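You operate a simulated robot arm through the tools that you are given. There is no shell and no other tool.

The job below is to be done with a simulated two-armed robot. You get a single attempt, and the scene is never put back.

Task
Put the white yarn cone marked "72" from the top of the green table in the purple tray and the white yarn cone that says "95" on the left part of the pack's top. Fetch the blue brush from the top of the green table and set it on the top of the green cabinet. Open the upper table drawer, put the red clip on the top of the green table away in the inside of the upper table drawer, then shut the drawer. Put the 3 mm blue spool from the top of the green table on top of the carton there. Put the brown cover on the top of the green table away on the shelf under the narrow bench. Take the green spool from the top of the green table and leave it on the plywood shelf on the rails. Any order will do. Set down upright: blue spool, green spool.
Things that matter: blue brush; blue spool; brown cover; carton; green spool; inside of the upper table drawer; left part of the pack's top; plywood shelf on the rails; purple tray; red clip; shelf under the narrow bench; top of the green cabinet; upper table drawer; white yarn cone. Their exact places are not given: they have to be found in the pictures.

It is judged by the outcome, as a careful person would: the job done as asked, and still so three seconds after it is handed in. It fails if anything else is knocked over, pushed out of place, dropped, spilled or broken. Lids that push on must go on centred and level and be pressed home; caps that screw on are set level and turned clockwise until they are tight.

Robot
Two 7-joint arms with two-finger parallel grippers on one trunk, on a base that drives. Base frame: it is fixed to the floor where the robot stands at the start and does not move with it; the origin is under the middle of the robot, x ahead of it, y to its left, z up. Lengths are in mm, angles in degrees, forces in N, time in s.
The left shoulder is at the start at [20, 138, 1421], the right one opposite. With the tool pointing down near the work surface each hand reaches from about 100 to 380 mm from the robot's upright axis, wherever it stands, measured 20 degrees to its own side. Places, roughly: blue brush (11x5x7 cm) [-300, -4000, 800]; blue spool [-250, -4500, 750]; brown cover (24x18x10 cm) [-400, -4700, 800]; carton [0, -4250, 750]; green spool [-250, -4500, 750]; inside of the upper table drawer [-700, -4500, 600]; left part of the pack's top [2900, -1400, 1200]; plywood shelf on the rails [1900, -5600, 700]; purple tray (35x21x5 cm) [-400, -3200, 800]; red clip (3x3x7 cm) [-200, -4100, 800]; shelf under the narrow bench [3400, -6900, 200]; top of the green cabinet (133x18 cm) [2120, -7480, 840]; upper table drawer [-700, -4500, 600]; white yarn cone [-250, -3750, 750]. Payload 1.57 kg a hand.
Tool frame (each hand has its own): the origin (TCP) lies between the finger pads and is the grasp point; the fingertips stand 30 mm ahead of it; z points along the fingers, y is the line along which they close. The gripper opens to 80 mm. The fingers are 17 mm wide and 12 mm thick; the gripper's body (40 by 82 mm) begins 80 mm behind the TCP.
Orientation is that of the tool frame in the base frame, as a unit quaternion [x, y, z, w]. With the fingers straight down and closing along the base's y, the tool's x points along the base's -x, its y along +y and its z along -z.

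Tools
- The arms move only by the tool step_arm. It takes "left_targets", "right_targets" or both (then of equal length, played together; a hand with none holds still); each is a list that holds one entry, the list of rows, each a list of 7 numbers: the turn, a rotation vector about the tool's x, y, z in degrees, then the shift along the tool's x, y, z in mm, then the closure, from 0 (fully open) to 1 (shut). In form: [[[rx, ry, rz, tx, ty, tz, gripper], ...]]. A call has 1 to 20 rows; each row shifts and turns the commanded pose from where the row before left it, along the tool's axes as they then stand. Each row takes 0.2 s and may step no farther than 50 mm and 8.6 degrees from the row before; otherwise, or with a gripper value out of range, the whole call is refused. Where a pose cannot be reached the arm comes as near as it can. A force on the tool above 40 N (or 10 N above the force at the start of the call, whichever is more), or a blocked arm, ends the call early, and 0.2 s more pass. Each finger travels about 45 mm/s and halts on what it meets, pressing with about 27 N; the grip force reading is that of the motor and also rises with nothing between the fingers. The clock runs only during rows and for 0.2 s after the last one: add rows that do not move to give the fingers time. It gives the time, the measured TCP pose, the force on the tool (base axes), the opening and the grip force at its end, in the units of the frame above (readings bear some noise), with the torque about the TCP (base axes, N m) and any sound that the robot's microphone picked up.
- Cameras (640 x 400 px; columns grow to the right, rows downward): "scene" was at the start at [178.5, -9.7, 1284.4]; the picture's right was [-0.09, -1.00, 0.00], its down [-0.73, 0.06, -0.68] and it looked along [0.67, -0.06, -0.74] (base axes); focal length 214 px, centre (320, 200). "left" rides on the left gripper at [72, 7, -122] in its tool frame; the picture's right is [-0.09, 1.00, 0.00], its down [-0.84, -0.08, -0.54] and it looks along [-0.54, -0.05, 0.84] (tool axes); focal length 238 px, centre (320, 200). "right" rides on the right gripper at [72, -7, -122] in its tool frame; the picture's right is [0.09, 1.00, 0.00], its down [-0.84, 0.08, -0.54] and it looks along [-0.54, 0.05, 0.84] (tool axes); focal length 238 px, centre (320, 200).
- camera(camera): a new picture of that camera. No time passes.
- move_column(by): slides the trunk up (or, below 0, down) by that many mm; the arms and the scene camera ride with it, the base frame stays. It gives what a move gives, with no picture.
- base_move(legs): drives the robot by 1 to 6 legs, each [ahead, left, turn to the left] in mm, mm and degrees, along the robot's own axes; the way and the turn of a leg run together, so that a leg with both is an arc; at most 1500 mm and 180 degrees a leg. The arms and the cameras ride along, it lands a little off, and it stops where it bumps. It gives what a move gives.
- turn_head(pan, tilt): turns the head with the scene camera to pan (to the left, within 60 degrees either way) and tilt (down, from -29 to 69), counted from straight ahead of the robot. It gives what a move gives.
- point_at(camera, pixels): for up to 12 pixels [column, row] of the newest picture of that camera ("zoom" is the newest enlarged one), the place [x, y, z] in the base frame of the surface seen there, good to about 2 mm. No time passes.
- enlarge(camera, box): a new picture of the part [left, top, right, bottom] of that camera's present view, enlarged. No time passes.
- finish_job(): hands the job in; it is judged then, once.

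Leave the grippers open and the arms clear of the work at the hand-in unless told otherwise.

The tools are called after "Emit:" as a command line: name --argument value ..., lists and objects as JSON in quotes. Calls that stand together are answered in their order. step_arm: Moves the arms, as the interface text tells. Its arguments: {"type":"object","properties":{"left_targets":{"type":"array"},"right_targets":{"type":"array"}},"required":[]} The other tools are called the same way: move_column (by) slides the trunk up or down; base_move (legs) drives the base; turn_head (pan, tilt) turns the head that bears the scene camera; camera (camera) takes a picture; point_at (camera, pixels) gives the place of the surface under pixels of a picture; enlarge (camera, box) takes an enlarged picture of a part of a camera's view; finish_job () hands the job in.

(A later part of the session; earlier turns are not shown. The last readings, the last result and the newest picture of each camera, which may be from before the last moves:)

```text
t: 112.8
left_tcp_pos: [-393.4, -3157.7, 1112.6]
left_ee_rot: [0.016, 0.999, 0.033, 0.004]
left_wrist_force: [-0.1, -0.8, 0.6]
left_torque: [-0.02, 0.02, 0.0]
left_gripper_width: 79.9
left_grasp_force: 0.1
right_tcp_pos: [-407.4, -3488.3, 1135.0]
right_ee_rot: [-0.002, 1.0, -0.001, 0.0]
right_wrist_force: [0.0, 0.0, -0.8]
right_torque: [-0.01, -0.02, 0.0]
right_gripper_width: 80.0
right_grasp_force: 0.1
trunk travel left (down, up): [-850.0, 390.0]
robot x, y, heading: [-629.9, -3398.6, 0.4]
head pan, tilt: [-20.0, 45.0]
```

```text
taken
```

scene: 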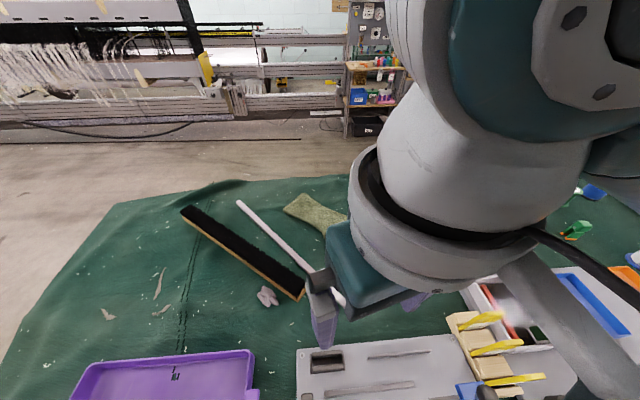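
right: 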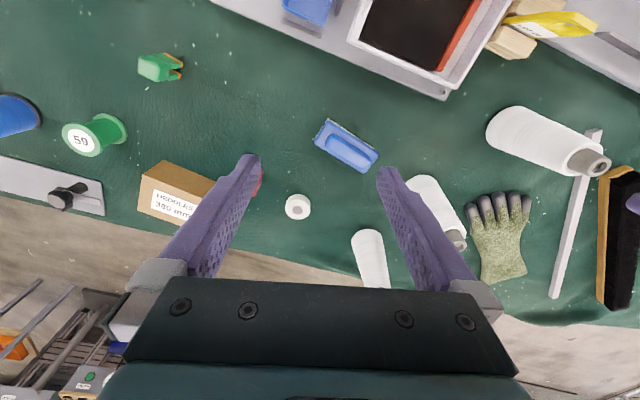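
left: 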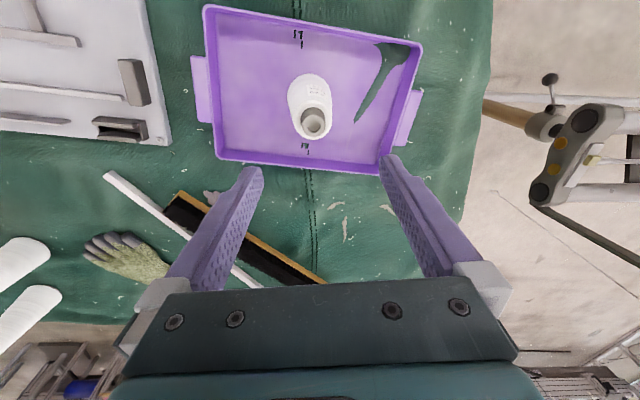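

Cone 72 stands in the tray. Next I cross over the table to its far side (x≈700), then turn round to face -x and read the labels of the other two cones.

Emit:
turn_head --pan 0 --tilt 35

Emit:
base_move --legs '[[1350, 0, 0]]'

Emit:
camera --camera "scene"

```text
t: 113.6
left_tcp_pos: [-393.2, -3158.8, 1112.0]
left_ee_rot: [0.016, 0.999, 0.034, 0.004]
left_wrist_force: [0.0, 0.4, 0.0]
left_torque: [0.0, -0.05, 0.01]
left_gripper_width: 79.9
left_grasp_force: 0.1
right_tcp_pos: [-407.9, -3487.9, 1134.2]
right_ee_rot: [-0.002, 1.0, 0.0, 0.0]
right_wrist_force: [0.0, 0.3, -0.1]
right_torque: [-0.04, 0.01, 0.03]
right_gripper_width: 79.8
right_grasp_force: 0.0
trunk travel left (down, up): [-850.0, 390.0]
robot x, y, heading: [-629.0, -3393.9, 0.1]
head pan, tilt: [0.0, 35.0]
```

```text
t: 120.3
left_tcp_pos: [954.2, -3170.9, 1111.8]
left_ee_rot: [0.026, 0.999, 0.035, 0.004]
left_wrist_force: [-0.3, -0.9, -0.7]
left_torque: [-0.02, 0.04, -0.01]
left_gripper_width: 79.8
left_grasp_force: 0.1
right_tcp_pos: [933.3, -3499.6, 1134.7]
right_ee_rot: [0.008, 1.0, 0.0, -0.001]
right_wrist_force: [0.7, 0.2, 0.7]
right_torque: [-0.05, 0.03, 0.0]
right_gripper_width: 79.8
right_grasp_force: 0.0
trunk travel left (down, up): [-850.0, 390.0]
robot x, y, heading: [713.6, -3406.7, -1.4]
head pan, tilt: [0.0, 35.0]
```

```text
taken
```

scene: 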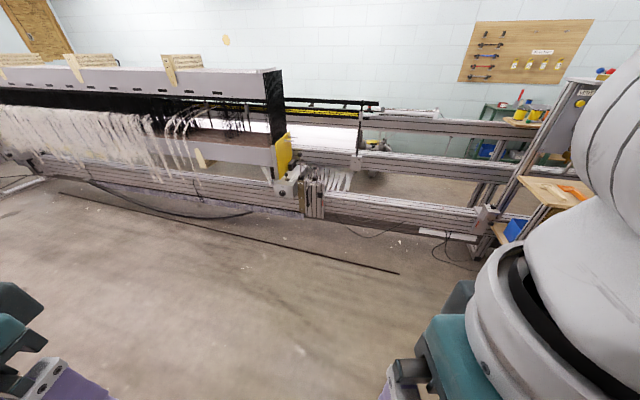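

I see the loom with its long grey top beam (the "pack" probably). I read points along its top and floor distances.

Emit:
point_at --camera "scene" --pixels '[[30, 68], [100, 70], [140, 72], [250, 72], [275, 72], [60, 75], [120, 90], [180, 85], [300, 150], [380, 270], [200, 220], [530, 200]]'

Emit:
enlarge --camera "scene" --box '[0, 20, 300, 208]'

```text
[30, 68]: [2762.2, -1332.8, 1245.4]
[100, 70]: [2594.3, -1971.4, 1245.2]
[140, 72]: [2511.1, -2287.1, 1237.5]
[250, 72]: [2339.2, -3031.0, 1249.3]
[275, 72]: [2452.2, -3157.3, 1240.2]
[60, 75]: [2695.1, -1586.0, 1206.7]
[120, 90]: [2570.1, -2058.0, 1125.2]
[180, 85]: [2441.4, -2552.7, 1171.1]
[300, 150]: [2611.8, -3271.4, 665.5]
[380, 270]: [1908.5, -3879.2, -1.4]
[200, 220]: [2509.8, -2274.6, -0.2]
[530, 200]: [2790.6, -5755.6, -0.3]
```

```text
2.13 times, centred on (150, 114) of scene
```

zoom: 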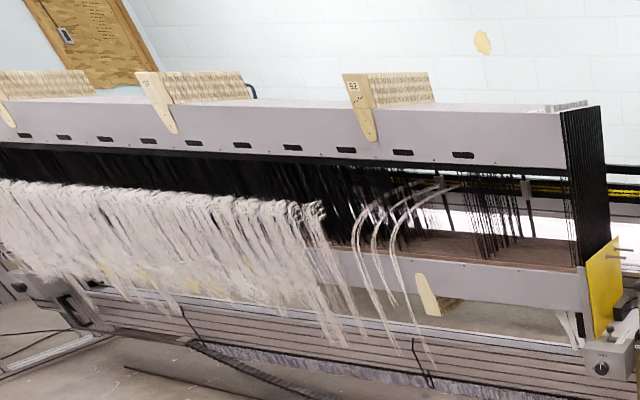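

Now I turn the robot 180° (left) to face -x and look at the cones from this side.

Emit:
base_move --legs '[[0, 0, 90], [0, 0, 91]]'

Emit:
base_move --legs '[[0, 550, 0]]'

Emit:
turn_head --pan 0 --tilt 40

Emit:
camera --camera "scene"

```text
t: 128.4
left_tcp_pos: [470.7, -3635.1, 1111.8]
left_ee_rot: [0.999, -0.026, -0.004, 0.034]
left_wrist_force: [-0.3, 0.0, 0.0]
left_torque: [0.04, 0.01, 0.02]
left_gripper_width: 80.0
left_grasp_force: 0.0
right_tcp_pos: [491.7, -3303.1, 1134.4]
right_ee_rot: [1.0, -0.008, -0.001, 0.0]
right_wrist_force: [-1.3, 0.4, 0.6]
right_torque: [0.02, 0.03, 0.02]
right_gripper_width: 80.1
right_grasp_force: 0.1
trunk travel left (down, up): [-850.0, 390.0]
robot x, y, heading: [715.6, -3404.2, 179.3]
head pan, tilt: [0.0, 35.0]
```

```text
t: 131.6
left_tcp_pos: [462.6, -4188.4, 1112.5]
left_ee_rot: [0.999, -0.026, -0.005, 0.034]
left_wrist_force: [0.4, -0.5, -0.3]
left_torque: [-0.02, -0.02, -0.01]
left_gripper_width: 80.1
left_grasp_force: 0.0
right_tcp_pos: [483.2, -3855.4, 1135.3]
right_ee_rot: [1.0, -0.007, 0.0, 0.001]
right_wrist_force: [0.2, -0.7, -0.4]
right_torque: [-0.03, -0.01, 0.01]
right_gripper_width: 80.1
right_grasp_force: 0.1
trunk travel left (down, up): [-850.0, 390.0]
robot x, y, heading: [706.8, -3955.5, 179.0]
head pan, tilt: [0.0, 35.0]
```

```text
t: 132.2
left_tcp_pos: [462.4, -4188.9, 1112.3]
left_ee_rot: [0.999, -0.025, -0.003, 0.035]
left_wrist_force: [-0.1, 0.1, -0.2]
left_torque: [0.04, -0.02, 0.0]
left_gripper_width: 79.9
left_grasp_force: 0.0
right_tcp_pos: [483.5, -3856.4, 1135.2]
right_ee_rot: [1.0, -0.007, 0.001, 0.0]
right_wrist_force: [-0.7, -1.2, -0.1]
right_torque: [-0.02, 0.01, -0.02]
right_gripper_width: 80.2
right_grasp_force: 0.1
trunk travel left (down, up): [-850.0, 390.0]
robot x, y, heading: [707.6, -3953.3, 179.2]
head pan, tilt: [0.0, 40.0]
```

```text
taken
```

scene: 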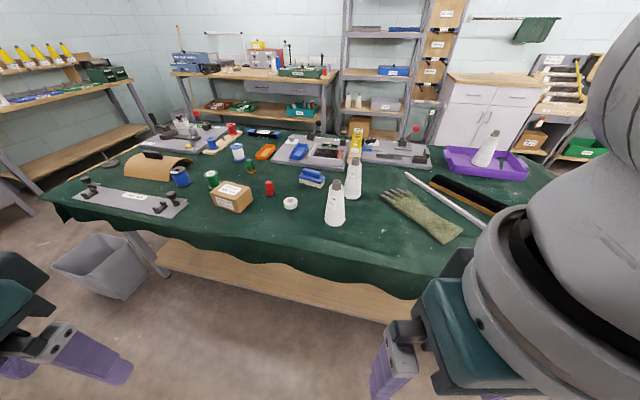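

Emit:
enlarge --camera "scene" --box '[270, 165, 390, 240]'

Emit:
enlarge --camera "scene" --box '[110, 130, 270, 230]'

```text
5.33 times, centred on (330, 202) of scene
```

zoom: 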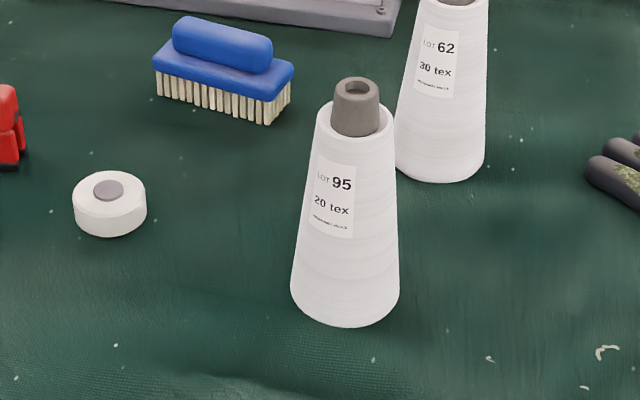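

```text
4.00 times, centred on (190, 180) of scene
```

zoom: 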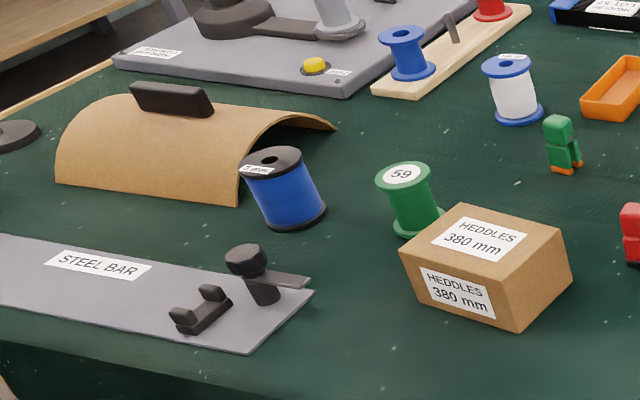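

Cone at (-17,-3894) is "LOT 95"; the other is 62. The blue spool's label reads "3 mm". I raise the left hand 120 mm to keep it clear, then drive so that the right hand comes above cone 95.

Emit:
step_arm --left_targets '[[[0, 0, 0, 0, 0, -40, 0.0], [0, 0, 0, 0, 0, -40, 0.0], [0, 0, 0, 0, 0, -40, 0.0], [0, 0, 0, 0, 0, 0, 0.0], [0, 0, 0, 0, 0, 0, 0.0]]]'

Emit:
base_move --legs '[[495, 46, 0]]'

Emit:
camera --camera "right"

```text
t: 133.6
left_tcp_pos: [449.2, -4235.2, 1139.5]
left_ee_rot: [0.996, -0.018, -0.007, 0.092]
left_wrist_force: [-0.4, 0.2, 0.6]
left_torque: [0.03, 0.02, -0.01]
left_gripper_width: 80.1
left_grasp_force: 0.1
left hand out of reach, approached as far as the arm can: row 1, 2, 3
right_tcp_pos: [484.4, -3856.5, 1133.7]
right_ee_rot: [1.0, -0.007, 0.0, 0.0]
right_wrist_force: [0.5, -0.3, 0.0]
right_torque: [-0.02, 0.0, -0.01]
right_gripper_width: 80.2
right_grasp_force: 0.1
trunk travel left (down, up): [-850.0, 390.0]
robot x, y, heading: [704.1, -3956.1, 179.2]
head pan, tilt: [0.0, 40.0]
stopped in row 5 (left hand): the arm was blocked; the commanded pose is now the measured one
```

```text
t: 136.6
left_tcp_pos: [-42.3, -4279.7, 1139.5]
left_ee_rot: [0.996, -0.012, -0.004, 0.091]
left_wrist_force: [0.0, 0.4, 0.0]
left_torque: [0.0, 0.01, 0.02]
left_gripper_width: 79.9
left_grasp_force: 0.0
right_tcp_pos: [-10.9, -3900.4, 1134.5]
right_ee_rot: [1.0, -0.002, 0.0, 0.0]
right_wrist_force: [0.0, 0.8, 1.1]
right_torque: [-0.01, 0.02, 0.04]
right_gripper_width: 80.0
right_grasp_force: 0.1
trunk travel left (down, up): [-850.0, 390.0]
robot x, y, heading: [209.9, -3998.3, 179.8]
head pan, tilt: [0.0, 40.0]
```

```text
taken
```

right: 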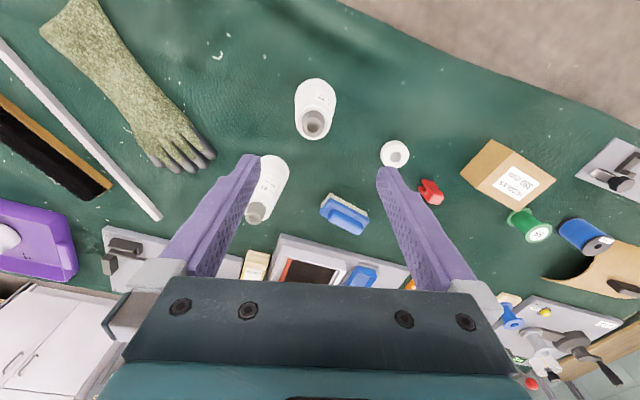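

The left arm can't fold higher (it is near its inner limit) but stays clear. Right hand is nearly above cone 95; I read the tip ring at (316,122).

Emit:
point_at --camera "right" --pixels '[[316, 114], [316, 130], [306, 122], [326, 122], [316, 122], [262, 205]]'

Emit:
enlarge --camera "right" --box '[260, 70, 380, 145]'

```text
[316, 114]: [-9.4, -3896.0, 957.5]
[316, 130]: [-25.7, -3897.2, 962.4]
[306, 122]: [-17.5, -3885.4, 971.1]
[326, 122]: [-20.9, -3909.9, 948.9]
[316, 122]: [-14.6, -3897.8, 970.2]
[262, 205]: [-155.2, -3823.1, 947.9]
```

```text
5.33 times, centred on (320, 108) of right
```

zoom: 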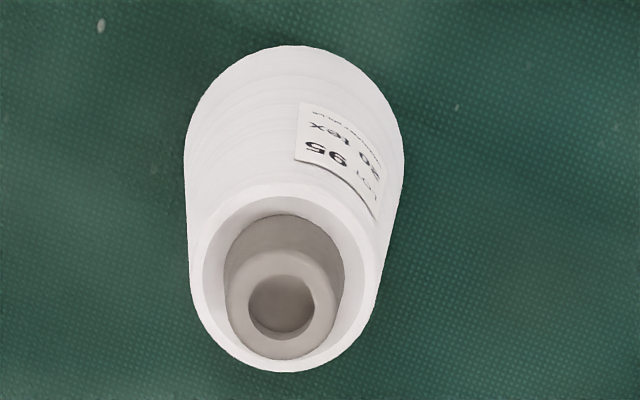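

Centre ≈ (-17,-3895.5). I move the right hand by (-6, +5) and down with the arm, first 150 mm.

Emit:
step_arm --right_targets '[[[0, 0, 0, -6, -5, 0, 0.0], [0, 0, 0, 0, 0, 40, 0.0], [0, 0, 0, 0, 0, 40, 0.0], [0, 0, 0, 0, 0, 40, 0.0], [0, 0, 0, 0, 0, 30, 0.0], [0, 0, 0, 0, 0, 0, 0.0], [0, 0, 0, 0, 0, 0, 0.0]]]'

Emit:
camera --camera "right"

```text
t: 138.2
left_tcp_pos: [-42.4, -4279.3, 1139.6]
left_ee_rot: [0.996, -0.012, -0.005, 0.093]
left_wrist_force: [-0.2, 0.5, -0.4]
left_torque: [0.0, -0.01, 0.02]
left_gripper_width: 80.0
left_grasp_force: 0.2
right_tcp_pos: [-16.6, -3894.8, 984.4]
right_ee_rot: [1.0, -0.002, -0.001, 0.0]
right_wrist_force: [1.1, 0.2, 0.4]
right_torque: [-0.01, 0.02, 0.0]
right_gripper_width: 79.9
right_grasp_force: 0.0
trunk travel left (down, up): [-850.0, 390.0]
robot x, y, heading: [210.0, -3991.4, 179.9]
head pan, tilt: [0.0, 40.0]
```

```text
taken
```

right: 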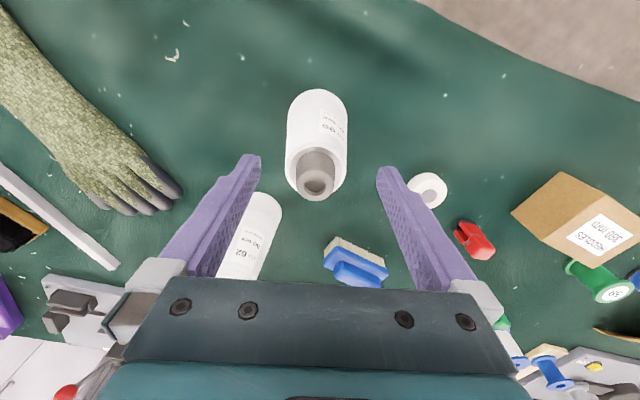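

The right arm tracks exactly. Down 67 mm more and close.

Emit:
step_arm --right_targets '[[[0, 0, 0, 0, 0, 35, 0.0], [0, 0, 0, 0, 0, 32, 0.0], [0, 0, 0, 0, 0, 0, 0.0], [0, 0, 0, 0, 0, 0, 0.4], [0, 0, 0, 0, 0, 0, 0.8], [0, 0, 0, 0, 0, 0, 1.0], [0, 0, 0, 0, 0, 0, 1.0], [0, 0, 0, 0, 0, 0, 1.0]]]'

Emit:
camera --camera "right"

```text
t: 139.9
left_tcp_pos: [-42.8, -4279.8, 1140.0]
left_ee_rot: [0.996, -0.013, -0.004, 0.093]
left_wrist_force: [-0.6, 0.3, -0.3]
left_torque: [-0.03, 0.0, 0.0]
left_gripper_width: 80.0
left_grasp_force: 0.0
right_tcp_pos: [-18.0, -3893.4, 918.3]
right_ee_rot: [1.0, -0.002, 0.0, 0.0]
right_wrist_force: [-0.8, -0.2, 0.0]
right_torque: [0.04, -0.02, 0.0]
right_gripper_width: 55.8
right_grasp_force: 27.1
trunk travel left (down, up): [-850.0, 390.0]
robot x, y, heading: [209.6, -3995.5, 179.8]
head pan, tilt: [0.0, 40.0]
```

```text
taken
```

right: 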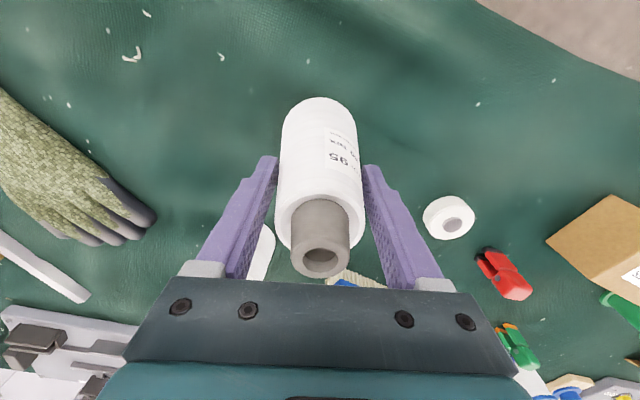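

Cone 95 is held. I lift it 150 mm with the arm, back away from the table, and turn to face +x toward the loom.

Emit:
step_arm --right_targets '[[[0, 0, 0, 0, 0, -30, 1.0], [0, 0, 0, 0, 0, -40, 1.0], [0, 0, 0, 0, 0, -40, 1.0], [0, 0, 0, 0, 0, -40, 1.0], [0, 0, 0, 0, 0, 0, 1.0]]]'

Emit:
base_move --legs '[[-750, 0, 0], [0, 0, -90], [0, 0, -90]]'

Emit:
camera --camera "scene"

Emit:
camera --camera "right"

```text
t: 141.2
left_tcp_pos: [-42.5, -4280.2, 1140.1]
left_ee_rot: [0.996, -0.013, -0.004, 0.093]
left_wrist_force: [0.4, -0.1, -0.8]
left_torque: [0.0, 0.04, 0.0]
left_gripper_width: 80.1
left_grasp_force: 0.0
right_tcp_pos: [-18.8, -3892.4, 1069.2]
right_ee_rot: [1.0, -0.002, 0.0, -0.001]
right_wrist_force: [0.0, 0.1, -2.9]
right_torque: [0.01, -0.04, 0.06]
right_gripper_width: 55.8
right_grasp_force: 26.8
trunk travel left (down, up): [-850.0, 390.0]
robot x, y, heading: [211.0, -3996.1, 179.9]
head pan, tilt: [0.0, 40.0]
```

```text
t: 152.9
left_tcp_pos: [1213.1, -3712.9, 1141.5]
left_ee_rot: [0.014, 0.996, 0.093, 0.005]
left_wrist_force: [-0.2, -0.2, 0.0]
left_torque: [0.01, 0.05, 0.03]
left_gripper_width: 79.9
left_grasp_force: 0.2
right_tcp_pos: [1187.5, -4100.9, 1069.0]
right_ee_rot: [0.004, 1.0, 0.0, 0.0]
right_wrist_force: [-0.7, -0.1, -3.3]
right_torque: [0.0, 0.01, -0.01]
right_gripper_width: 55.6
right_grasp_force: 27.1
trunk travel left (down, up): [-850.0, 390.0]
robot x, y, heading: [959.6, -3996.9, -0.6]
head pan, tilt: [0.0, 40.0]
```

```text
taken
```

scene: 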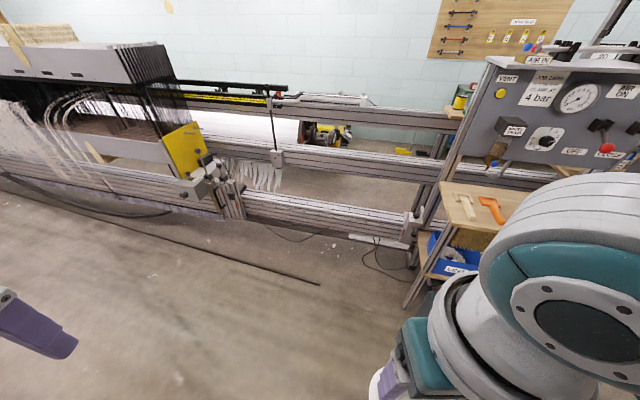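

```text
taken
```

right: 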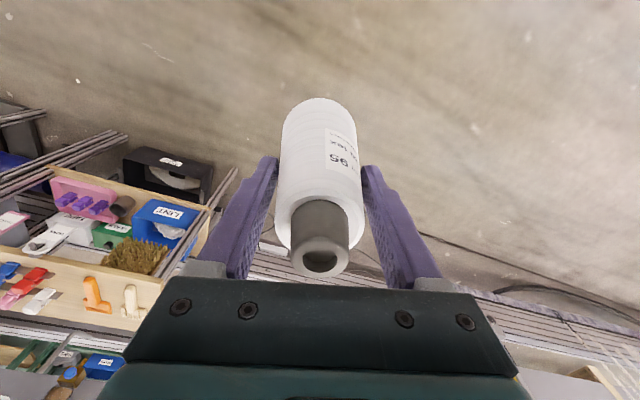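

I look to the left (+y) along the way I have to drive.

Emit:
turn_head --pan 50 --tilt 25

Emit:
camera --camera "scene"

Emit:
point_at --camera "scene" --pixels '[[100, 150], [150, 200], [200, 160], [250, 180], [300, 200], [350, 220], [260, 140], [330, 150], [400, 180]]'

```text
t: 154.1
left_tcp_pos: [1214.1, -3712.9, 1140.2]
left_ee_rot: [0.016, 0.995, 0.093, 0.005]
left_wrist_force: [0.0, 0.2, 0.6]
left_torque: [0.0, 0.01, -0.01]
left_gripper_width: 80.0
left_grasp_force: 0.0
right_tcp_pos: [1188.0, -4100.8, 1070.2]
right_ee_rot: [0.005, 1.0, 0.0, 0.0]
right_wrist_force: [-0.5, 0.5, -2.4]
right_torque: [0.0, 0.01, 0.01]
right_gripper_width: 55.2
right_grasp_force: 26.7
trunk travel left (down, up): [-850.0, 390.0]
robot x, y, heading: [961.8, -3999.3, -0.5]
head pan, tilt: [50.0, 25.0]
```

```text
taken
```

scene: 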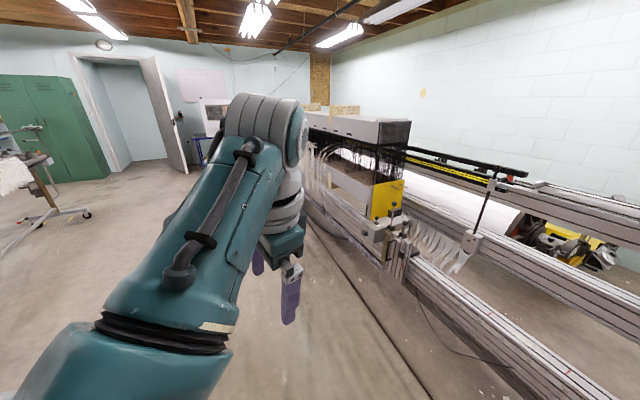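

```text
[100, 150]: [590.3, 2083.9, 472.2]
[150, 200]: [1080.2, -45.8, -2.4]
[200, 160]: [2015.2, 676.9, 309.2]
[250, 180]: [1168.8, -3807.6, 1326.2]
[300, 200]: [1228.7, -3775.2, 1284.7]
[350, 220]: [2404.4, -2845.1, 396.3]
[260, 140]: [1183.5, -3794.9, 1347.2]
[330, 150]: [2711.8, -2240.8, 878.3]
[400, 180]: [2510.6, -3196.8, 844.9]
```

The floor toward the loom's left part is free. I drive there in two legs and turn to face the loom squarely (heading about -14°).

Emit:
base_move --legs '[[560, 1350, 0], [240, 1350, 0], [0, 0, -13.5]]'

Emit:
turn_head --pan 0 --tilt 25

Emit:
camera --camera "scene"

```text
t: 168.6
left_tcp_pos: [2041.5, -1072.2, 1140.1]
left_ee_rot: [0.12, 0.988, 0.093, 0.015]
left_wrist_force: [-0.7, -0.2, 0.2]
left_torque: [0.0, 0.02, 0.0]
left_gripper_width: 80.2
left_grasp_force: 0.0
right_tcp_pos: [1936.1, -1446.8, 1069.1]
right_ee_rot: [0.109, 0.994, 0.0, 0.0]
right_wrist_force: [0.1, -1.0, -2.1]
right_torque: [-0.02, 0.02, -0.02]
right_gripper_width: 55.3
right_grasp_force: 27.1
trunk travel left (down, up): [-850.0, 390.0]
robot x, y, heading: [1735.3, -1297.5, -12.5]
head pan, tilt: [50.0, 25.0]
```

```text
t: 169.7
left_tcp_pos: [2043.0, -1072.6, 1139.7]
left_ee_rot: [0.119, 0.988, 0.093, 0.015]
left_wrist_force: [-0.8, 0.4, 0.4]
left_torque: [0.0, 0.0, 0.0]
left_gripper_width: 79.9
left_grasp_force: 0.1
right_tcp_pos: [1935.9, -1446.7, 1069.5]
right_ee_rot: [0.109, 0.994, 0.0, 0.0]
right_wrist_force: [0.8, 0.1, -1.6]
right_torque: [-0.02, 0.0, -0.01]
right_gripper_width: 55.1
right_grasp_force: 26.9
trunk travel left (down, up): [-850.0, 390.0]
robot x, y, heading: [1731.1, -1295.1, -12.5]
head pan, tilt: [0.0, 25.0]
```

```text
taken
```

scene: 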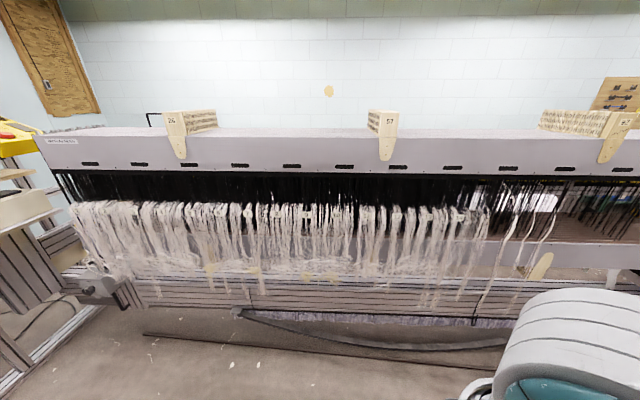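

I see the pack's top with wooden label blocks ("26" at (190,120), "57" at (385,120)). I raise the trunk to look down onto its top, and read points.

Emit:
point_at --camera "scene" --pixels '[[45, 137], [110, 131], [170, 133], [290, 133], [350, 133], [290, 137], [450, 133], [190, 120], [385, 125], [215, 115], [600, 135], [240, 130]]'

Emit:
move_column --by 300

Emit:
camera --camera "scene"

```text
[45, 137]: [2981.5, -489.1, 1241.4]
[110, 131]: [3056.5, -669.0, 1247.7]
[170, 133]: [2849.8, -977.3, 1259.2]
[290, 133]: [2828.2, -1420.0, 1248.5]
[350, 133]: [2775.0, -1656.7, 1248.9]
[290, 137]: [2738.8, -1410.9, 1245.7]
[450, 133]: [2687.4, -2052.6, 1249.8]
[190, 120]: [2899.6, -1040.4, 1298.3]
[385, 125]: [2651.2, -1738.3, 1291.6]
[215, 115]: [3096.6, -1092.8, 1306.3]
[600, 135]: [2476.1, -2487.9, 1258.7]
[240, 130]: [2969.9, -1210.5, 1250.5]
```

```text
t: 172.7
left_tcp_pos: [2042.3, -1072.5, 1439.9]
left_ee_rot: [0.119, 0.988, 0.093, 0.015]
left_wrist_force: [0.4, 1.2, -0.3]
left_torque: [-0.01, -0.03, -0.02]
left_gripper_width: 80.0
left_grasp_force: 0.1
right_tcp_pos: [1934.7, -1446.1, 1369.7]
right_ee_rot: [0.108, 0.994, 0.0, 0.0]
right_wrist_force: [0.4, -0.3, -1.9]
right_torque: [-0.03, 0.02, -0.01]
right_gripper_width: 55.1
right_grasp_force: 27.1
trunk travel left (down, up): [-1150.0, 90.0]
robot x, y, heading: [1731.9, -1298.8, -12.6]
head pan, tilt: [0.0, 25.0]
```

```text
taken
```

scene: 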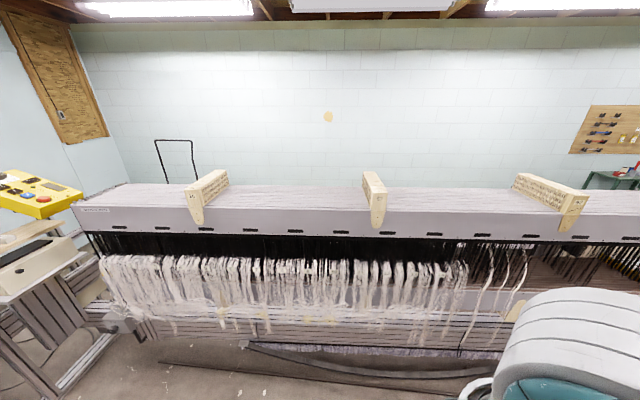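

I read the depth of the top surface near the place between the blocks "26" and "57" (around (2900,-1400)).

Emit:
point_at --camera "scene" --pixels '[[290, 188], [290, 191], [290, 195], [290, 200], [290, 205], [290, 208], [290, 211], [270, 200], [310, 200], [240, 200], [205, 180], [375, 180]]'

Emit:
enlarge --camera "scene" --box '[180, 150, 400, 260]'

```text
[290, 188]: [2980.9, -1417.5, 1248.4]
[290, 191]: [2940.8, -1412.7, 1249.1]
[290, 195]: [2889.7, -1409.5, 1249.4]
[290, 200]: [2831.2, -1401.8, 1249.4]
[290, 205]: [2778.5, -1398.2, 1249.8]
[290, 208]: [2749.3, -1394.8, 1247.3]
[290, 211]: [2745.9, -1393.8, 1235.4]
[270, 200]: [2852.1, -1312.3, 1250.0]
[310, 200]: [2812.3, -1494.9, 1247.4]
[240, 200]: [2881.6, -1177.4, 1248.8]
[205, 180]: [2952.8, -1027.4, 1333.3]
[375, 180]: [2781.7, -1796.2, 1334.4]
```

```text
2.91 times, centred on (290, 205) of scene
```

zoom: 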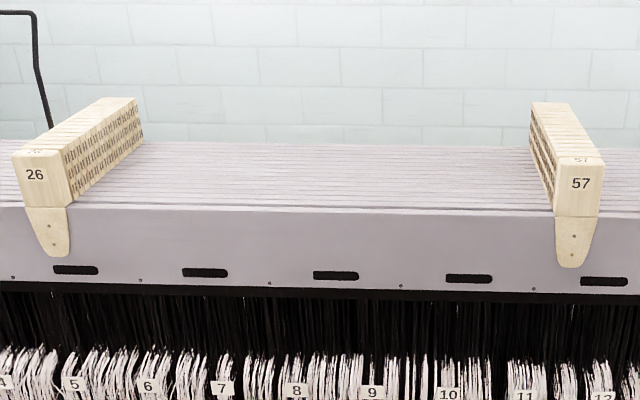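

The top is flat at z≈1249, from x≈2749 to ≈2990 there. Target for the cone: about (2870,-1375). I raise the trunk 70 and the right arm 50, then drive there.

Emit:
move_column --by 70

Emit:
step_arm --right_targets '[[[0, 0, 0, 0, 0, -25, 1.0], [0, 0, 0, 0, 0, -25, 1.0], [0, 0, 0, 0, 0, 0, 1.0]]]'

Emit:
base_move --legs '[[450, 273, 0], [447, 0, 0]]'

Emit:
turn_head --pan -15 --tilt 60

Emit:
camera --camera "scene"

Emit:
camera --camera "right"

```text
t: 173.8
left_tcp_pos: [2041.6, -1072.1, 1510.5]
left_ee_rot: [0.12, 0.988, 0.093, 0.014]
left_wrist_force: [0.2, 1.2, 0.5]
left_torque: [0.0, -0.01, 0.03]
left_gripper_width: 80.1
left_grasp_force: 0.0
right_tcp_pos: [1935.5, -1446.4, 1441.2]
right_ee_rot: [0.108, 0.994, 0.0, 0.0]
right_wrist_force: [-0.3, -0.2, -1.9]
right_torque: [-0.02, -0.01, 0.02]
right_gripper_width: 55.0
right_grasp_force: 27.0
trunk travel left (down, up): [-1220.0, 20.0]
robot x, y, heading: [1736.8, -1297.9, -12.3]
head pan, tilt: [0.0, 25.0]
```

```text
t: 174.6
left_tcp_pos: [2041.9, -1071.6, 1509.7]
left_ee_rot: [0.119, 0.988, 0.093, 0.015]
left_wrist_force: [0.0, 0.5, 0.1]
left_torque: [0.01, -0.01, -0.01]
left_gripper_width: 79.8
left_grasp_force: 0.1
right_tcp_pos: [1934.9, -1446.4, 1489.7]
right_ee_rot: [0.109, 0.994, 0.0, -0.001]
right_wrist_force: [0.0, -0.2, -3.2]
right_torque: [-0.01, -0.02, -0.02]
right_gripper_width: 55.0
right_grasp_force: 26.6
trunk travel left (down, up): [-1220.0, 20.0]
robot x, y, heading: [1733.1, -1296.7, -12.4]
head pan, tilt: [0.0, 25.0]
```

```text
t: 180.0
left_tcp_pos: [2975.7, -1002.5, 1510.3]
left_ee_rot: [0.12, 0.988, 0.093, 0.014]
left_wrist_force: [-0.1, 0.2, 0.0]
left_torque: [0.0, -0.05, -0.01]
left_gripper_width: 80.1
left_grasp_force: 0.0
right_tcp_pos: [2869.0, -1377.5, 1490.0]
right_ee_rot: [0.109, 0.994, 0.0, 0.0]
right_wrist_force: [0.0, 1.1, -2.7]
right_torque: [0.0, 0.0, -0.01]
right_gripper_width: 55.1
right_grasp_force: 27.2
trunk travel left (down, up): [-1220.0, 20.0]
robot x, y, heading: [2671.4, -1227.3, -12.3]
head pan, tilt: [0.0, 25.0]
```

```text
t: 181.0
left_tcp_pos: [2977.0, -1002.9, 1509.9]
left_ee_rot: [0.12, 0.988, 0.093, 0.015]
left_wrist_force: [0.3, 0.3, 0.8]
left_torque: [0.0, 0.01, -0.01]
left_gripper_width: 79.9
left_grasp_force: 0.0
right_tcp_pos: [2869.1, -1377.1, 1489.9]
right_ee_rot: [0.109, 0.994, 0.0, -0.001]
right_wrist_force: [0.2, 0.0, -4.0]
right_torque: [-0.01, -0.02, -0.02]
right_gripper_width: 55.3
right_grasp_force: 27.2
trunk travel left (down, up): [-1220.0, 20.0]
robot x, y, heading: [2670.1, -1229.6, -12.7]
head pan, tilt: [-15.0, 60.0]
```

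```text
taken
```

scene: 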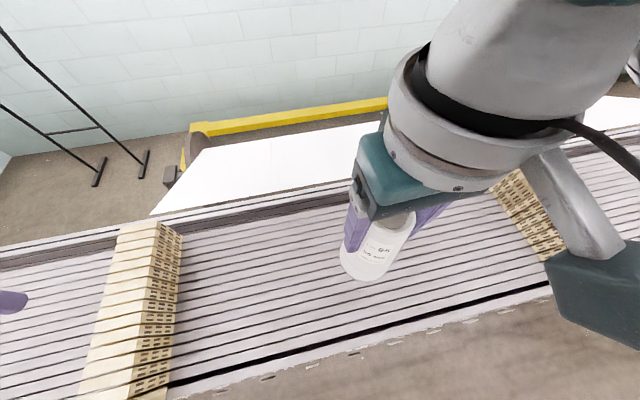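

```text
taken
```

right: 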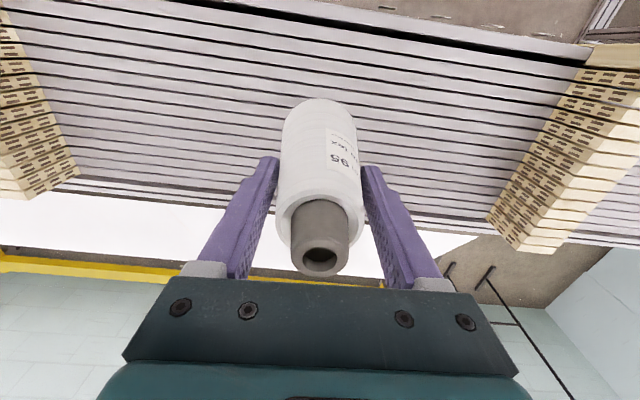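

The cone hangs above the middle of the top between the blocks. I check the height of the arm part at (600,300) before going down.

Emit:
point_at --camera "scene" --pixels '[[600, 290], [560, 300], [630, 330], [590, 200], [360, 275], [330, 290], [410, 330]]'

```text
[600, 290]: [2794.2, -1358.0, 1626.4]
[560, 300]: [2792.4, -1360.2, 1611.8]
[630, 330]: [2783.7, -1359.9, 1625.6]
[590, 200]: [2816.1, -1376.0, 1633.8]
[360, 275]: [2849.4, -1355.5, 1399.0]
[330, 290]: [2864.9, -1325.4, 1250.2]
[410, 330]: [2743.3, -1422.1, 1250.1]
```

It is just the wrist-camera mount, high enough. I lower the cone 116 mm, then small steps.

Emit:
step_arm --right_targets '[[[0, 0, 0, 0, 0, 40, 1.0], [0, 0, 0, 0, 0, 40, 1.0], [0, 0, 0, 0, 0, 30, 1.0], [0, 0, 0, 0, 0, 6, 1.0], [0, 0, 0, 0, 0, 0, 1.0]]]'

Emit:
step_arm --right_targets '[[[0, 0, 0, 0, 0, 2, 1.0], [0, 0, 0, 0, 0, 0, 1.0]]]'

Emit:
step_arm --right_targets '[[[0, 0, 0, 0, 0, 2, 1.0], [0, 0, 0, 0, 0, 0, 1.0]]]'

```text
t: 182.2
left_tcp_pos: [2977.1, -1003.4, 1511.7]
left_ee_rot: [0.119, 0.988, 0.093, 0.015]
left_wrist_force: [0.0, -0.1, -0.3]
left_torque: [0.0, 0.01, -0.01]
left_gripper_width: 79.8
left_grasp_force: 0.1
right_tcp_pos: [2871.0, -1379.5, 1373.7]
right_ee_rot: [0.109, 0.994, 0.001, -0.001]
right_wrist_force: [-0.7, 0.0, -4.5]
right_torque: [0.0, 0.0, 0.0]
right_gripper_width: 55.3
right_grasp_force: 27.3
trunk travel left (down, up): [-1220.0, 20.0]
robot x, y, heading: [2666.3, -1228.2, -12.4]
head pan, tilt: [-15.0, 60.0]
```

```text
t: 182.8
left_tcp_pos: [2976.0, -1002.7, 1511.2]
left_ee_rot: [0.119, 0.988, 0.094, 0.015]
left_wrist_force: [0.1, 0.5, 0.8]
left_torque: [-0.05, 0.02, -0.03]
left_gripper_width: 80.2
left_grasp_force: 0.1
right_tcp_pos: [2869.8, -1377.5, 1371.6]
right_ee_rot: [0.109, 0.994, -0.001, 0.001]
right_wrist_force: [-0.4, 0.5, -2.6]
right_torque: [0.04, -0.02, 0.01]
right_gripper_width: 55.1
right_grasp_force: 27.0
trunk travel left (down, up): [-1220.0, 20.0]
robot x, y, heading: [2670.5, -1225.8, -12.5]
head pan, tilt: [-15.0, 60.0]
```

```text
t: 183.4
left_tcp_pos: [2976.4, -1002.6, 1510.7]
left_ee_rot: [0.12, 0.988, 0.093, 0.015]
left_wrist_force: [-0.6, 0.7, -0.8]
left_torque: [0.0, -0.01, -0.01]
left_gripper_width: 79.8
left_grasp_force: 0.1
right_tcp_pos: [2868.7, -1378.1, 1369.1]
right_ee_rot: [0.109, 0.994, 0.0, -0.001]
right_wrist_force: [-0.3, -0.5, -2.8]
right_torque: [0.0, -0.02, -0.02]
right_gripper_width: 55.0
right_grasp_force: 26.9
trunk travel left (down, up): [-1220.0, 20.0]
robot x, y, heading: [2667.4, -1228.1, -12.3]
head pan, tilt: [-15.0, 60.0]
```

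Emit:
step_arm --right_targets '[[[0, 0, 0, 0, 0, 1.5, 1.0], [0, 0, 0, 0, 0, 0, 1.0]]]'

Emit:
step_arm --right_targets '[[[0, 0, 0, 0, 0, 1.5, 1.0], [0, 0, 0, 0, 0, 0, 1.0]]]'

```text
t: 184.0
left_tcp_pos: [2977.3, -1003.1, 1509.7]
left_ee_rot: [0.119, 0.988, 0.093, 0.015]
left_wrist_force: [0.4, -0.3, -0.2]
left_torque: [0.0, 0.0, -0.02]
left_gripper_width: 79.9
left_grasp_force: 0.0
right_tcp_pos: [2869.1, -1378.4, 1369.0]
right_ee_rot: [0.108, 0.994, 0.0, 0.0]
right_wrist_force: [-7.0, -2.3, 22.0]
right_torque: [0.3, 0.3, 0.08]
right_gripper_width: 54.7
right_grasp_force: 26.9
trunk travel left (down, up): [-1220.0, 20.0]
robot x, y, heading: [2667.4, -1229.9, -12.4]
head pan, tilt: [-15.0, 60.0]
```

```text
t: 184.6
left_tcp_pos: [2976.7, -1004.4, 1510.7]
left_ee_rot: [0.12, 0.988, 0.092, 0.015]
left_wrist_force: [1.1, 0.0, 0.4]
left_torque: [-0.01, 0.0, 0.02]
left_gripper_width: 80.0
left_grasp_force: 0.1
right_tcp_pos: [2868.5, -1379.0, 1367.9]
right_ee_rot: [0.109, 0.994, 0.0, 0.001]
right_wrist_force: [-9.9, -1.1, 37.8]
right_torque: [-0.07, 0.17, 0.05]
right_gripper_width: 55.8
right_grasp_force: 27.1
trunk travel left (down, up): [-1220.0, 20.0]
robot x, y, heading: [2671.2, -1226.7, -12.4]
head pan, tilt: [-15.0, 60.0]
```

It stands on the pack. I ease up 1.5 mm and open the right gripper, then look.

Emit:
step_arm --right_targets '[[[0, 0, 0, 0, 0, -1.5, 1.0], [0, 0, 0, 0, 0, 0, 0.2], [0, 0, 0, 0, 0, 0, 0.1], [0, 0, 0, 0, 0, 0, 0.0], [0, 0, 0, 0, 0, 0, 0.0], [0, 0, 0, 0, 0, 0, 0.0]]]'

Emit:
camera --camera "right"

```text
t: 186.0
left_tcp_pos: [2976.4, -1002.1, 1511.5]
left_ee_rot: [0.119, 0.988, 0.094, 0.014]
left_wrist_force: [0.8, 0.8, -0.4]
left_torque: [0.0, 0.0, -0.02]
left_gripper_width: 79.9
left_grasp_force: 0.1
right_tcp_pos: [2869.5, -1378.6, 1367.4]
right_ee_rot: [0.109, 0.994, 0.0, 0.001]
right_wrist_force: [-0.7, -0.2, 0.2]
right_torque: [0.04, -0.01, 0.03]
right_gripper_width: 79.6
right_grasp_force: 0.1
trunk travel left (down, up): [-1220.0, 20.0]
robot x, y, heading: [2667.2, -1229.3, -12.8]
head pan, tilt: [-15.0, 60.0]
```

```text
taken
```

right: 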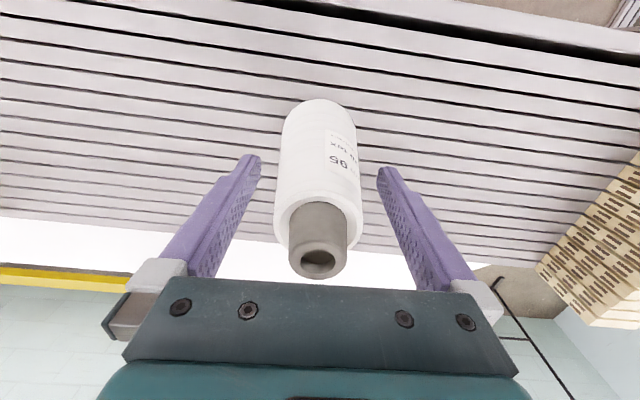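

Released, standing. I raise the hand 125 mm and check from above.

Emit:
step_arm --right_targets '[[[0, 0, 0, 0, 0, -40, 0.0], [0, 0, 0, 0, 0, -40, 0.0], [0, 0, 0, 0, 0, -45, 0.0], [0, 0, 0, 0, 0, 0, 0.0]]]'

Emit:
base_move --legs '[[-700, 0, 0]]'

Emit:
turn_head --pan 0 --tilt 30

Emit:
camera --camera "scene"

```text
t: 187.0
left_tcp_pos: [2976.1, -1002.9, 1511.3]
left_ee_rot: [0.12, 0.988, 0.093, 0.016]
left_wrist_force: [0.8, 0.5, 0.2]
left_torque: [-0.01, -0.03, 0.03]
left_gripper_width: 79.8
left_grasp_force: 0.1
right_tcp_pos: [2868.1, -1375.5, 1493.6]
right_ee_rot: [0.11, 0.994, -0.001, -0.001]
right_wrist_force: [0.1, 0.1, 0.7]
right_torque: [-0.02, -0.01, 0.0]
right_gripper_width: 79.9
right_grasp_force: 0.0
trunk travel left (down, up): [-1220.0, 20.0]
robot x, y, heading: [2669.6, -1229.4, -12.4]
head pan, tilt: [-15.0, 60.0]
```

```text
t: 190.8
left_tcp_pos: [2302.3, -853.2, 1510.5]
left_ee_rot: [0.118, 0.988, 0.094, 0.015]
left_wrist_force: [-0.1, 0.8, -0.2]
left_torque: [-0.01, 0.0, 0.01]
left_gripper_width: 79.9
left_grasp_force: 0.1
right_tcp_pos: [2195.4, -1226.5, 1492.9]
right_ee_rot: [0.108, 0.994, 0.0, 0.0]
right_wrist_force: [-0.6, 0.3, -0.1]
right_torque: [0.01, 0.01, 0.01]
right_gripper_width: 80.0
right_grasp_force: 0.0
trunk travel left (down, up): [-1220.0, 20.0]
robot x, y, heading: [1999.7, -1077.7, -12.5]
head pan, tilt: [-15.0, 60.0]
```

```text
t: 191.7
left_tcp_pos: [2303.2, -854.2, 1510.9]
left_ee_rot: [0.119, 0.988, 0.094, 0.014]
left_wrist_force: [0.0, -0.1, 0.1]
left_torque: [-0.01, -0.04, -0.01]
left_gripper_width: 79.9
left_grasp_force: 0.0
right_tcp_pos: [2195.6, -1226.4, 1493.7]
right_ee_rot: [0.108, 0.994, 0.0, 0.001]
right_wrist_force: [-0.4, 0.0, -0.3]
right_torque: [-0.02, 0.0, -0.02]
right_gripper_width: 79.7
right_grasp_force: 0.1
trunk travel left (down, up): [-1220.0, 20.0]
robot x, y, heading: [1993.9, -1078.2, -12.6]
head pan, tilt: [0.0, 30.0]
```

```text
taken
```

scene: 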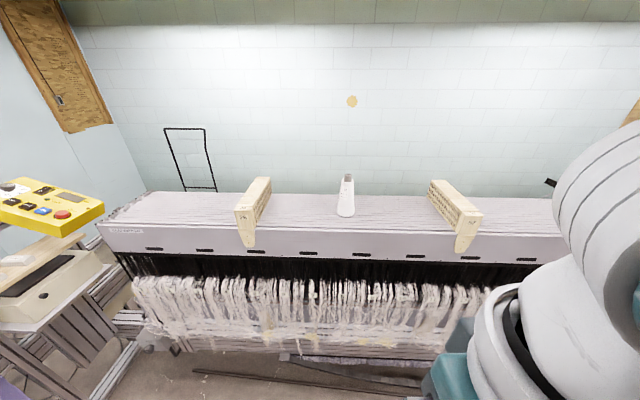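

Cone 95 stands on the pack's top between the blocks. Next: back to the table's far side. I back off, turn to face -y and drive south along x≈1450 with the trunk lowered again.

Emit:
base_move --legs '[[-450, 0, 0], [0, 0, -77.5]]'

Emit:
move_column --by -350

Emit:
turn_head --pan 0 --tilt 20

Emit:
camera --camera "scene"

```text
t: 197.7
left_tcp_pos: [1850.1, -1231.3, 1510.4]
left_ee_rot: [0.708, 0.7, 0.063, 0.069]
left_wrist_force: [-0.4, -0.4, 0.2]
left_torque: [0.0, -0.01, -0.04]
left_gripper_width: 80.2
left_grasp_force: 0.0
right_tcp_pos: [1461.7, -1210.7, 1493.6]
right_ee_rot: [0.703, 0.711, 0.0, 0.0]
right_wrist_force: [0.6, 0.7, 0.1]
right_torque: [-0.03, 0.0, 0.0]
right_gripper_width: 79.7
right_grasp_force: 0.0
trunk travel left (down, up): [-1220.0, 20.0]
robot x, y, heading: [1563.3, -984.1, -89.4]
head pan, tilt: [0.0, 30.0]
```

```text
t: 201.2
left_tcp_pos: [1850.5, -1232.4, 1159.6]
left_ee_rot: [0.708, 0.7, 0.063, 0.069]
left_wrist_force: [-0.3, -1.0, 0.0]
left_torque: [0.0, -0.01, 0.02]
left_gripper_width: 80.1
left_grasp_force: 0.0
right_tcp_pos: [1463.5, -1209.3, 1143.3]
right_ee_rot: [0.703, 0.711, 0.0, -0.001]
right_wrist_force: [0.5, 0.5, 0.6]
right_torque: [-0.03, 0.01, 0.0]
right_gripper_width: 79.8
right_grasp_force: 0.1
trunk travel left (down, up): [-870.0, 370.0]
robot x, y, heading: [1560.6, -982.1, -89.8]
head pan, tilt: [0.0, 30.0]
```

```text
t: 201.9
left_tcp_pos: [1849.4, -1231.5, 1160.8]
left_ee_rot: [0.708, 0.7, 0.064, 0.069]
left_wrist_force: [-0.6, 0.1, -0.5]
left_torque: [-0.04, -0.02, 0.02]
left_gripper_width: 80.0
left_grasp_force: 0.1
right_tcp_pos: [1461.7, -1210.0, 1142.4]
right_ee_rot: [0.703, 0.711, 0.001, 0.0]
right_wrist_force: [0.5, 0.4, 0.6]
right_torque: [0.04, -0.02, -0.01]
right_gripper_width: 80.2
right_grasp_force: 0.0
trunk travel left (down, up): [-870.0, 370.0]
robot x, y, heading: [1560.3, -980.2, -89.5]
head pan, tilt: [0.0, 20.0]
```

```text
taken
```

scene: 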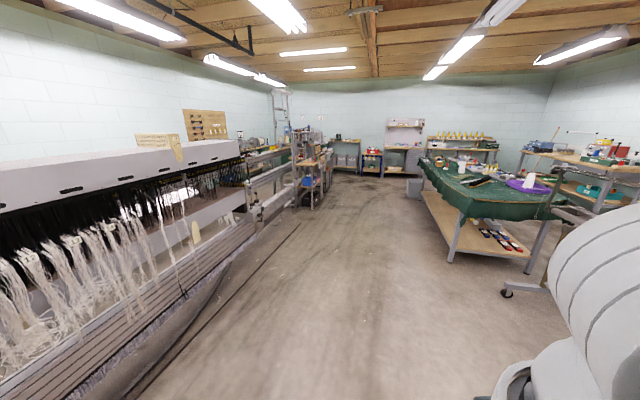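

The aisle is clear. I drive south.

Emit:
base_move --legs '[[1450, -250, 0], [1450, -250, 0]]'

Emit:
turn_head --pan 0 --tilt 22

Emit:
camera --camera "scene"

Emit:
turn_head --pan 40 --tilt 22

Emit:
camera --camera "scene"

```text
t: 216.2
left_tcp_pos: [1407.9, -4150.1, 1160.2]
left_ee_rot: [0.701, 0.707, 0.064, 0.068]
left_wrist_force: [-0.1, 0.5, 0.6]
left_torque: [0.01, -0.06, -0.02]
left_gripper_width: 80.2
left_grasp_force: 0.0
right_tcp_pos: [1019.8, -4138.6, 1144.4]
right_ee_rot: [0.695, 0.719, 0.001, -0.001]
right_wrist_force: [-1.3, 0.1, 0.0]
right_torque: [-0.02, 0.01, -0.04]
right_gripper_width: 80.0
right_grasp_force: 0.1
trunk travel left (down, up): [-870.0, 370.0]
robot x, y, heading: [1111.0, -3905.3, -88.0]
head pan, tilt: [0.0, 20.0]
```

```text
t: 216.8
left_tcp_pos: [1408.0, -4149.9, 1160.4]
left_ee_rot: [0.7, 0.708, 0.065, 0.069]
left_wrist_force: [-1.1, -0.1, -0.4]
left_torque: [-0.03, 0.0, -0.01]
left_gripper_width: 79.8
left_grasp_force: 0.0
right_tcp_pos: [1019.3, -4137.6, 1143.4]
right_ee_rot: [0.695, 0.719, 0.0, 0.0]
right_wrist_force: [-0.1, -0.8, 0.1]
right_torque: [0.01, -0.02, -0.05]
right_gripper_width: 79.9
right_grasp_force: 0.1
trunk travel left (down, up): [-870.0, 370.0]
robot x, y, heading: [1113.5, -3902.3, -88.0]
head pan, tilt: [0.0, 22.0]
```

```text
taken
```

scene: 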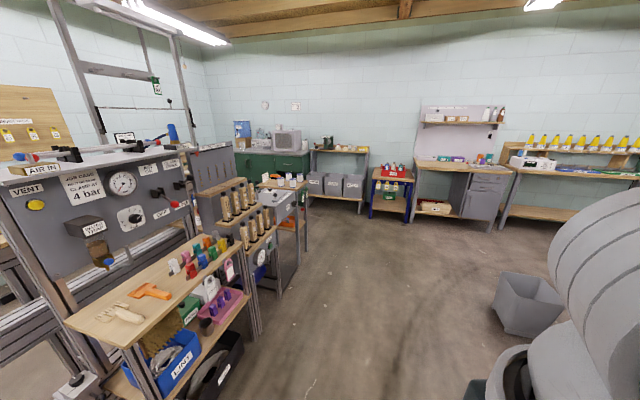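

```text
t: 217.8
left_tcp_pos: [1408.1, -4148.8, 1159.8]
left_ee_rot: [0.7, 0.707, 0.065, 0.069]
left_wrist_force: [0.0, -0.2, 0.1]
left_torque: [0.02, 0.02, -0.01]
left_gripper_width: 80.2
left_grasp_force: 0.1
right_tcp_pos: [1019.0, -4137.9, 1143.5]
right_ee_rot: [0.695, 0.719, 0.001, 0.0]
right_wrist_force: [0.4, 0.5, -0.3]
right_torque: [-0.02, 0.02, 0.0]
right_gripper_width: 80.0
right_grasp_force: 0.0
trunk travel left (down, up): [-870.0, 370.0]
robot x, y, heading: [1111.6, -3906.8, -88.0]
head pan, tilt: [40.0, 22.0]
```

```text
taken
```

scene: 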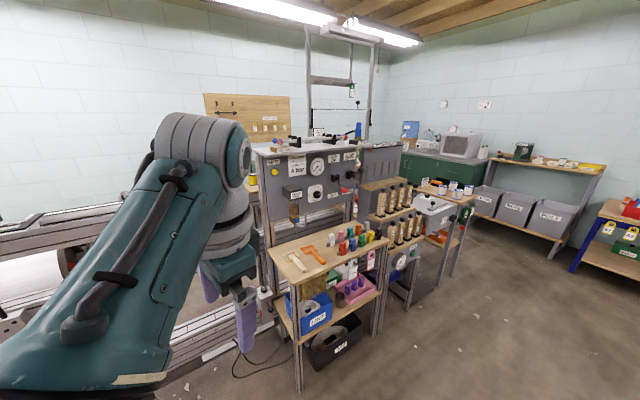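

I see the green cabinet (microwave on it, at (435,165)), shelves on the loom rails at (320,250), bench with grey bins (540,165). I read positions.

Emit:
point_at --camera "scene" --pixels '[[330, 262], [290, 262], [370, 245], [420, 155], [470, 160], [550, 165], [510, 205], [440, 190], [440, 205], [400, 195], [385, 230], [350, 215]]'

Emit:
enlarge --camera "scene" --box '[250, 120, 530, 320]'

```text
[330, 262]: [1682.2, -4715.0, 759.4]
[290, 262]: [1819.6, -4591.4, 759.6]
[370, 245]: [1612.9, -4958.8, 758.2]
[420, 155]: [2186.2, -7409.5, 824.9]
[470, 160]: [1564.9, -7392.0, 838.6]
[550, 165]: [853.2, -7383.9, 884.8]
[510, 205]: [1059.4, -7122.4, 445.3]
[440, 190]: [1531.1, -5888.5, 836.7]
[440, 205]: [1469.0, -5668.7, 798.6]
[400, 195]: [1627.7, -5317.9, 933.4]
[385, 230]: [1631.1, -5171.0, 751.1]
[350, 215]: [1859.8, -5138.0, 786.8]
```

```text
2.00 times, centred on (390, 220) of scene
```

zoom: 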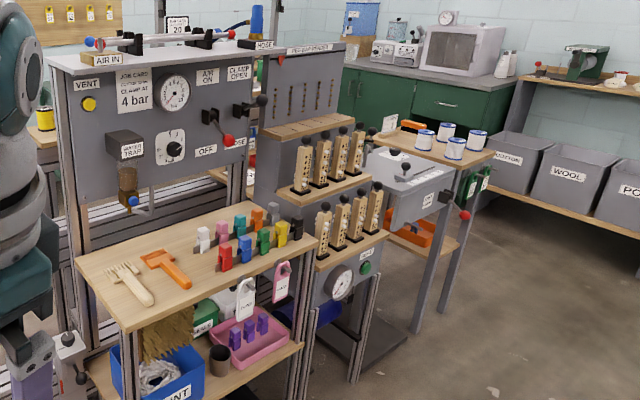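

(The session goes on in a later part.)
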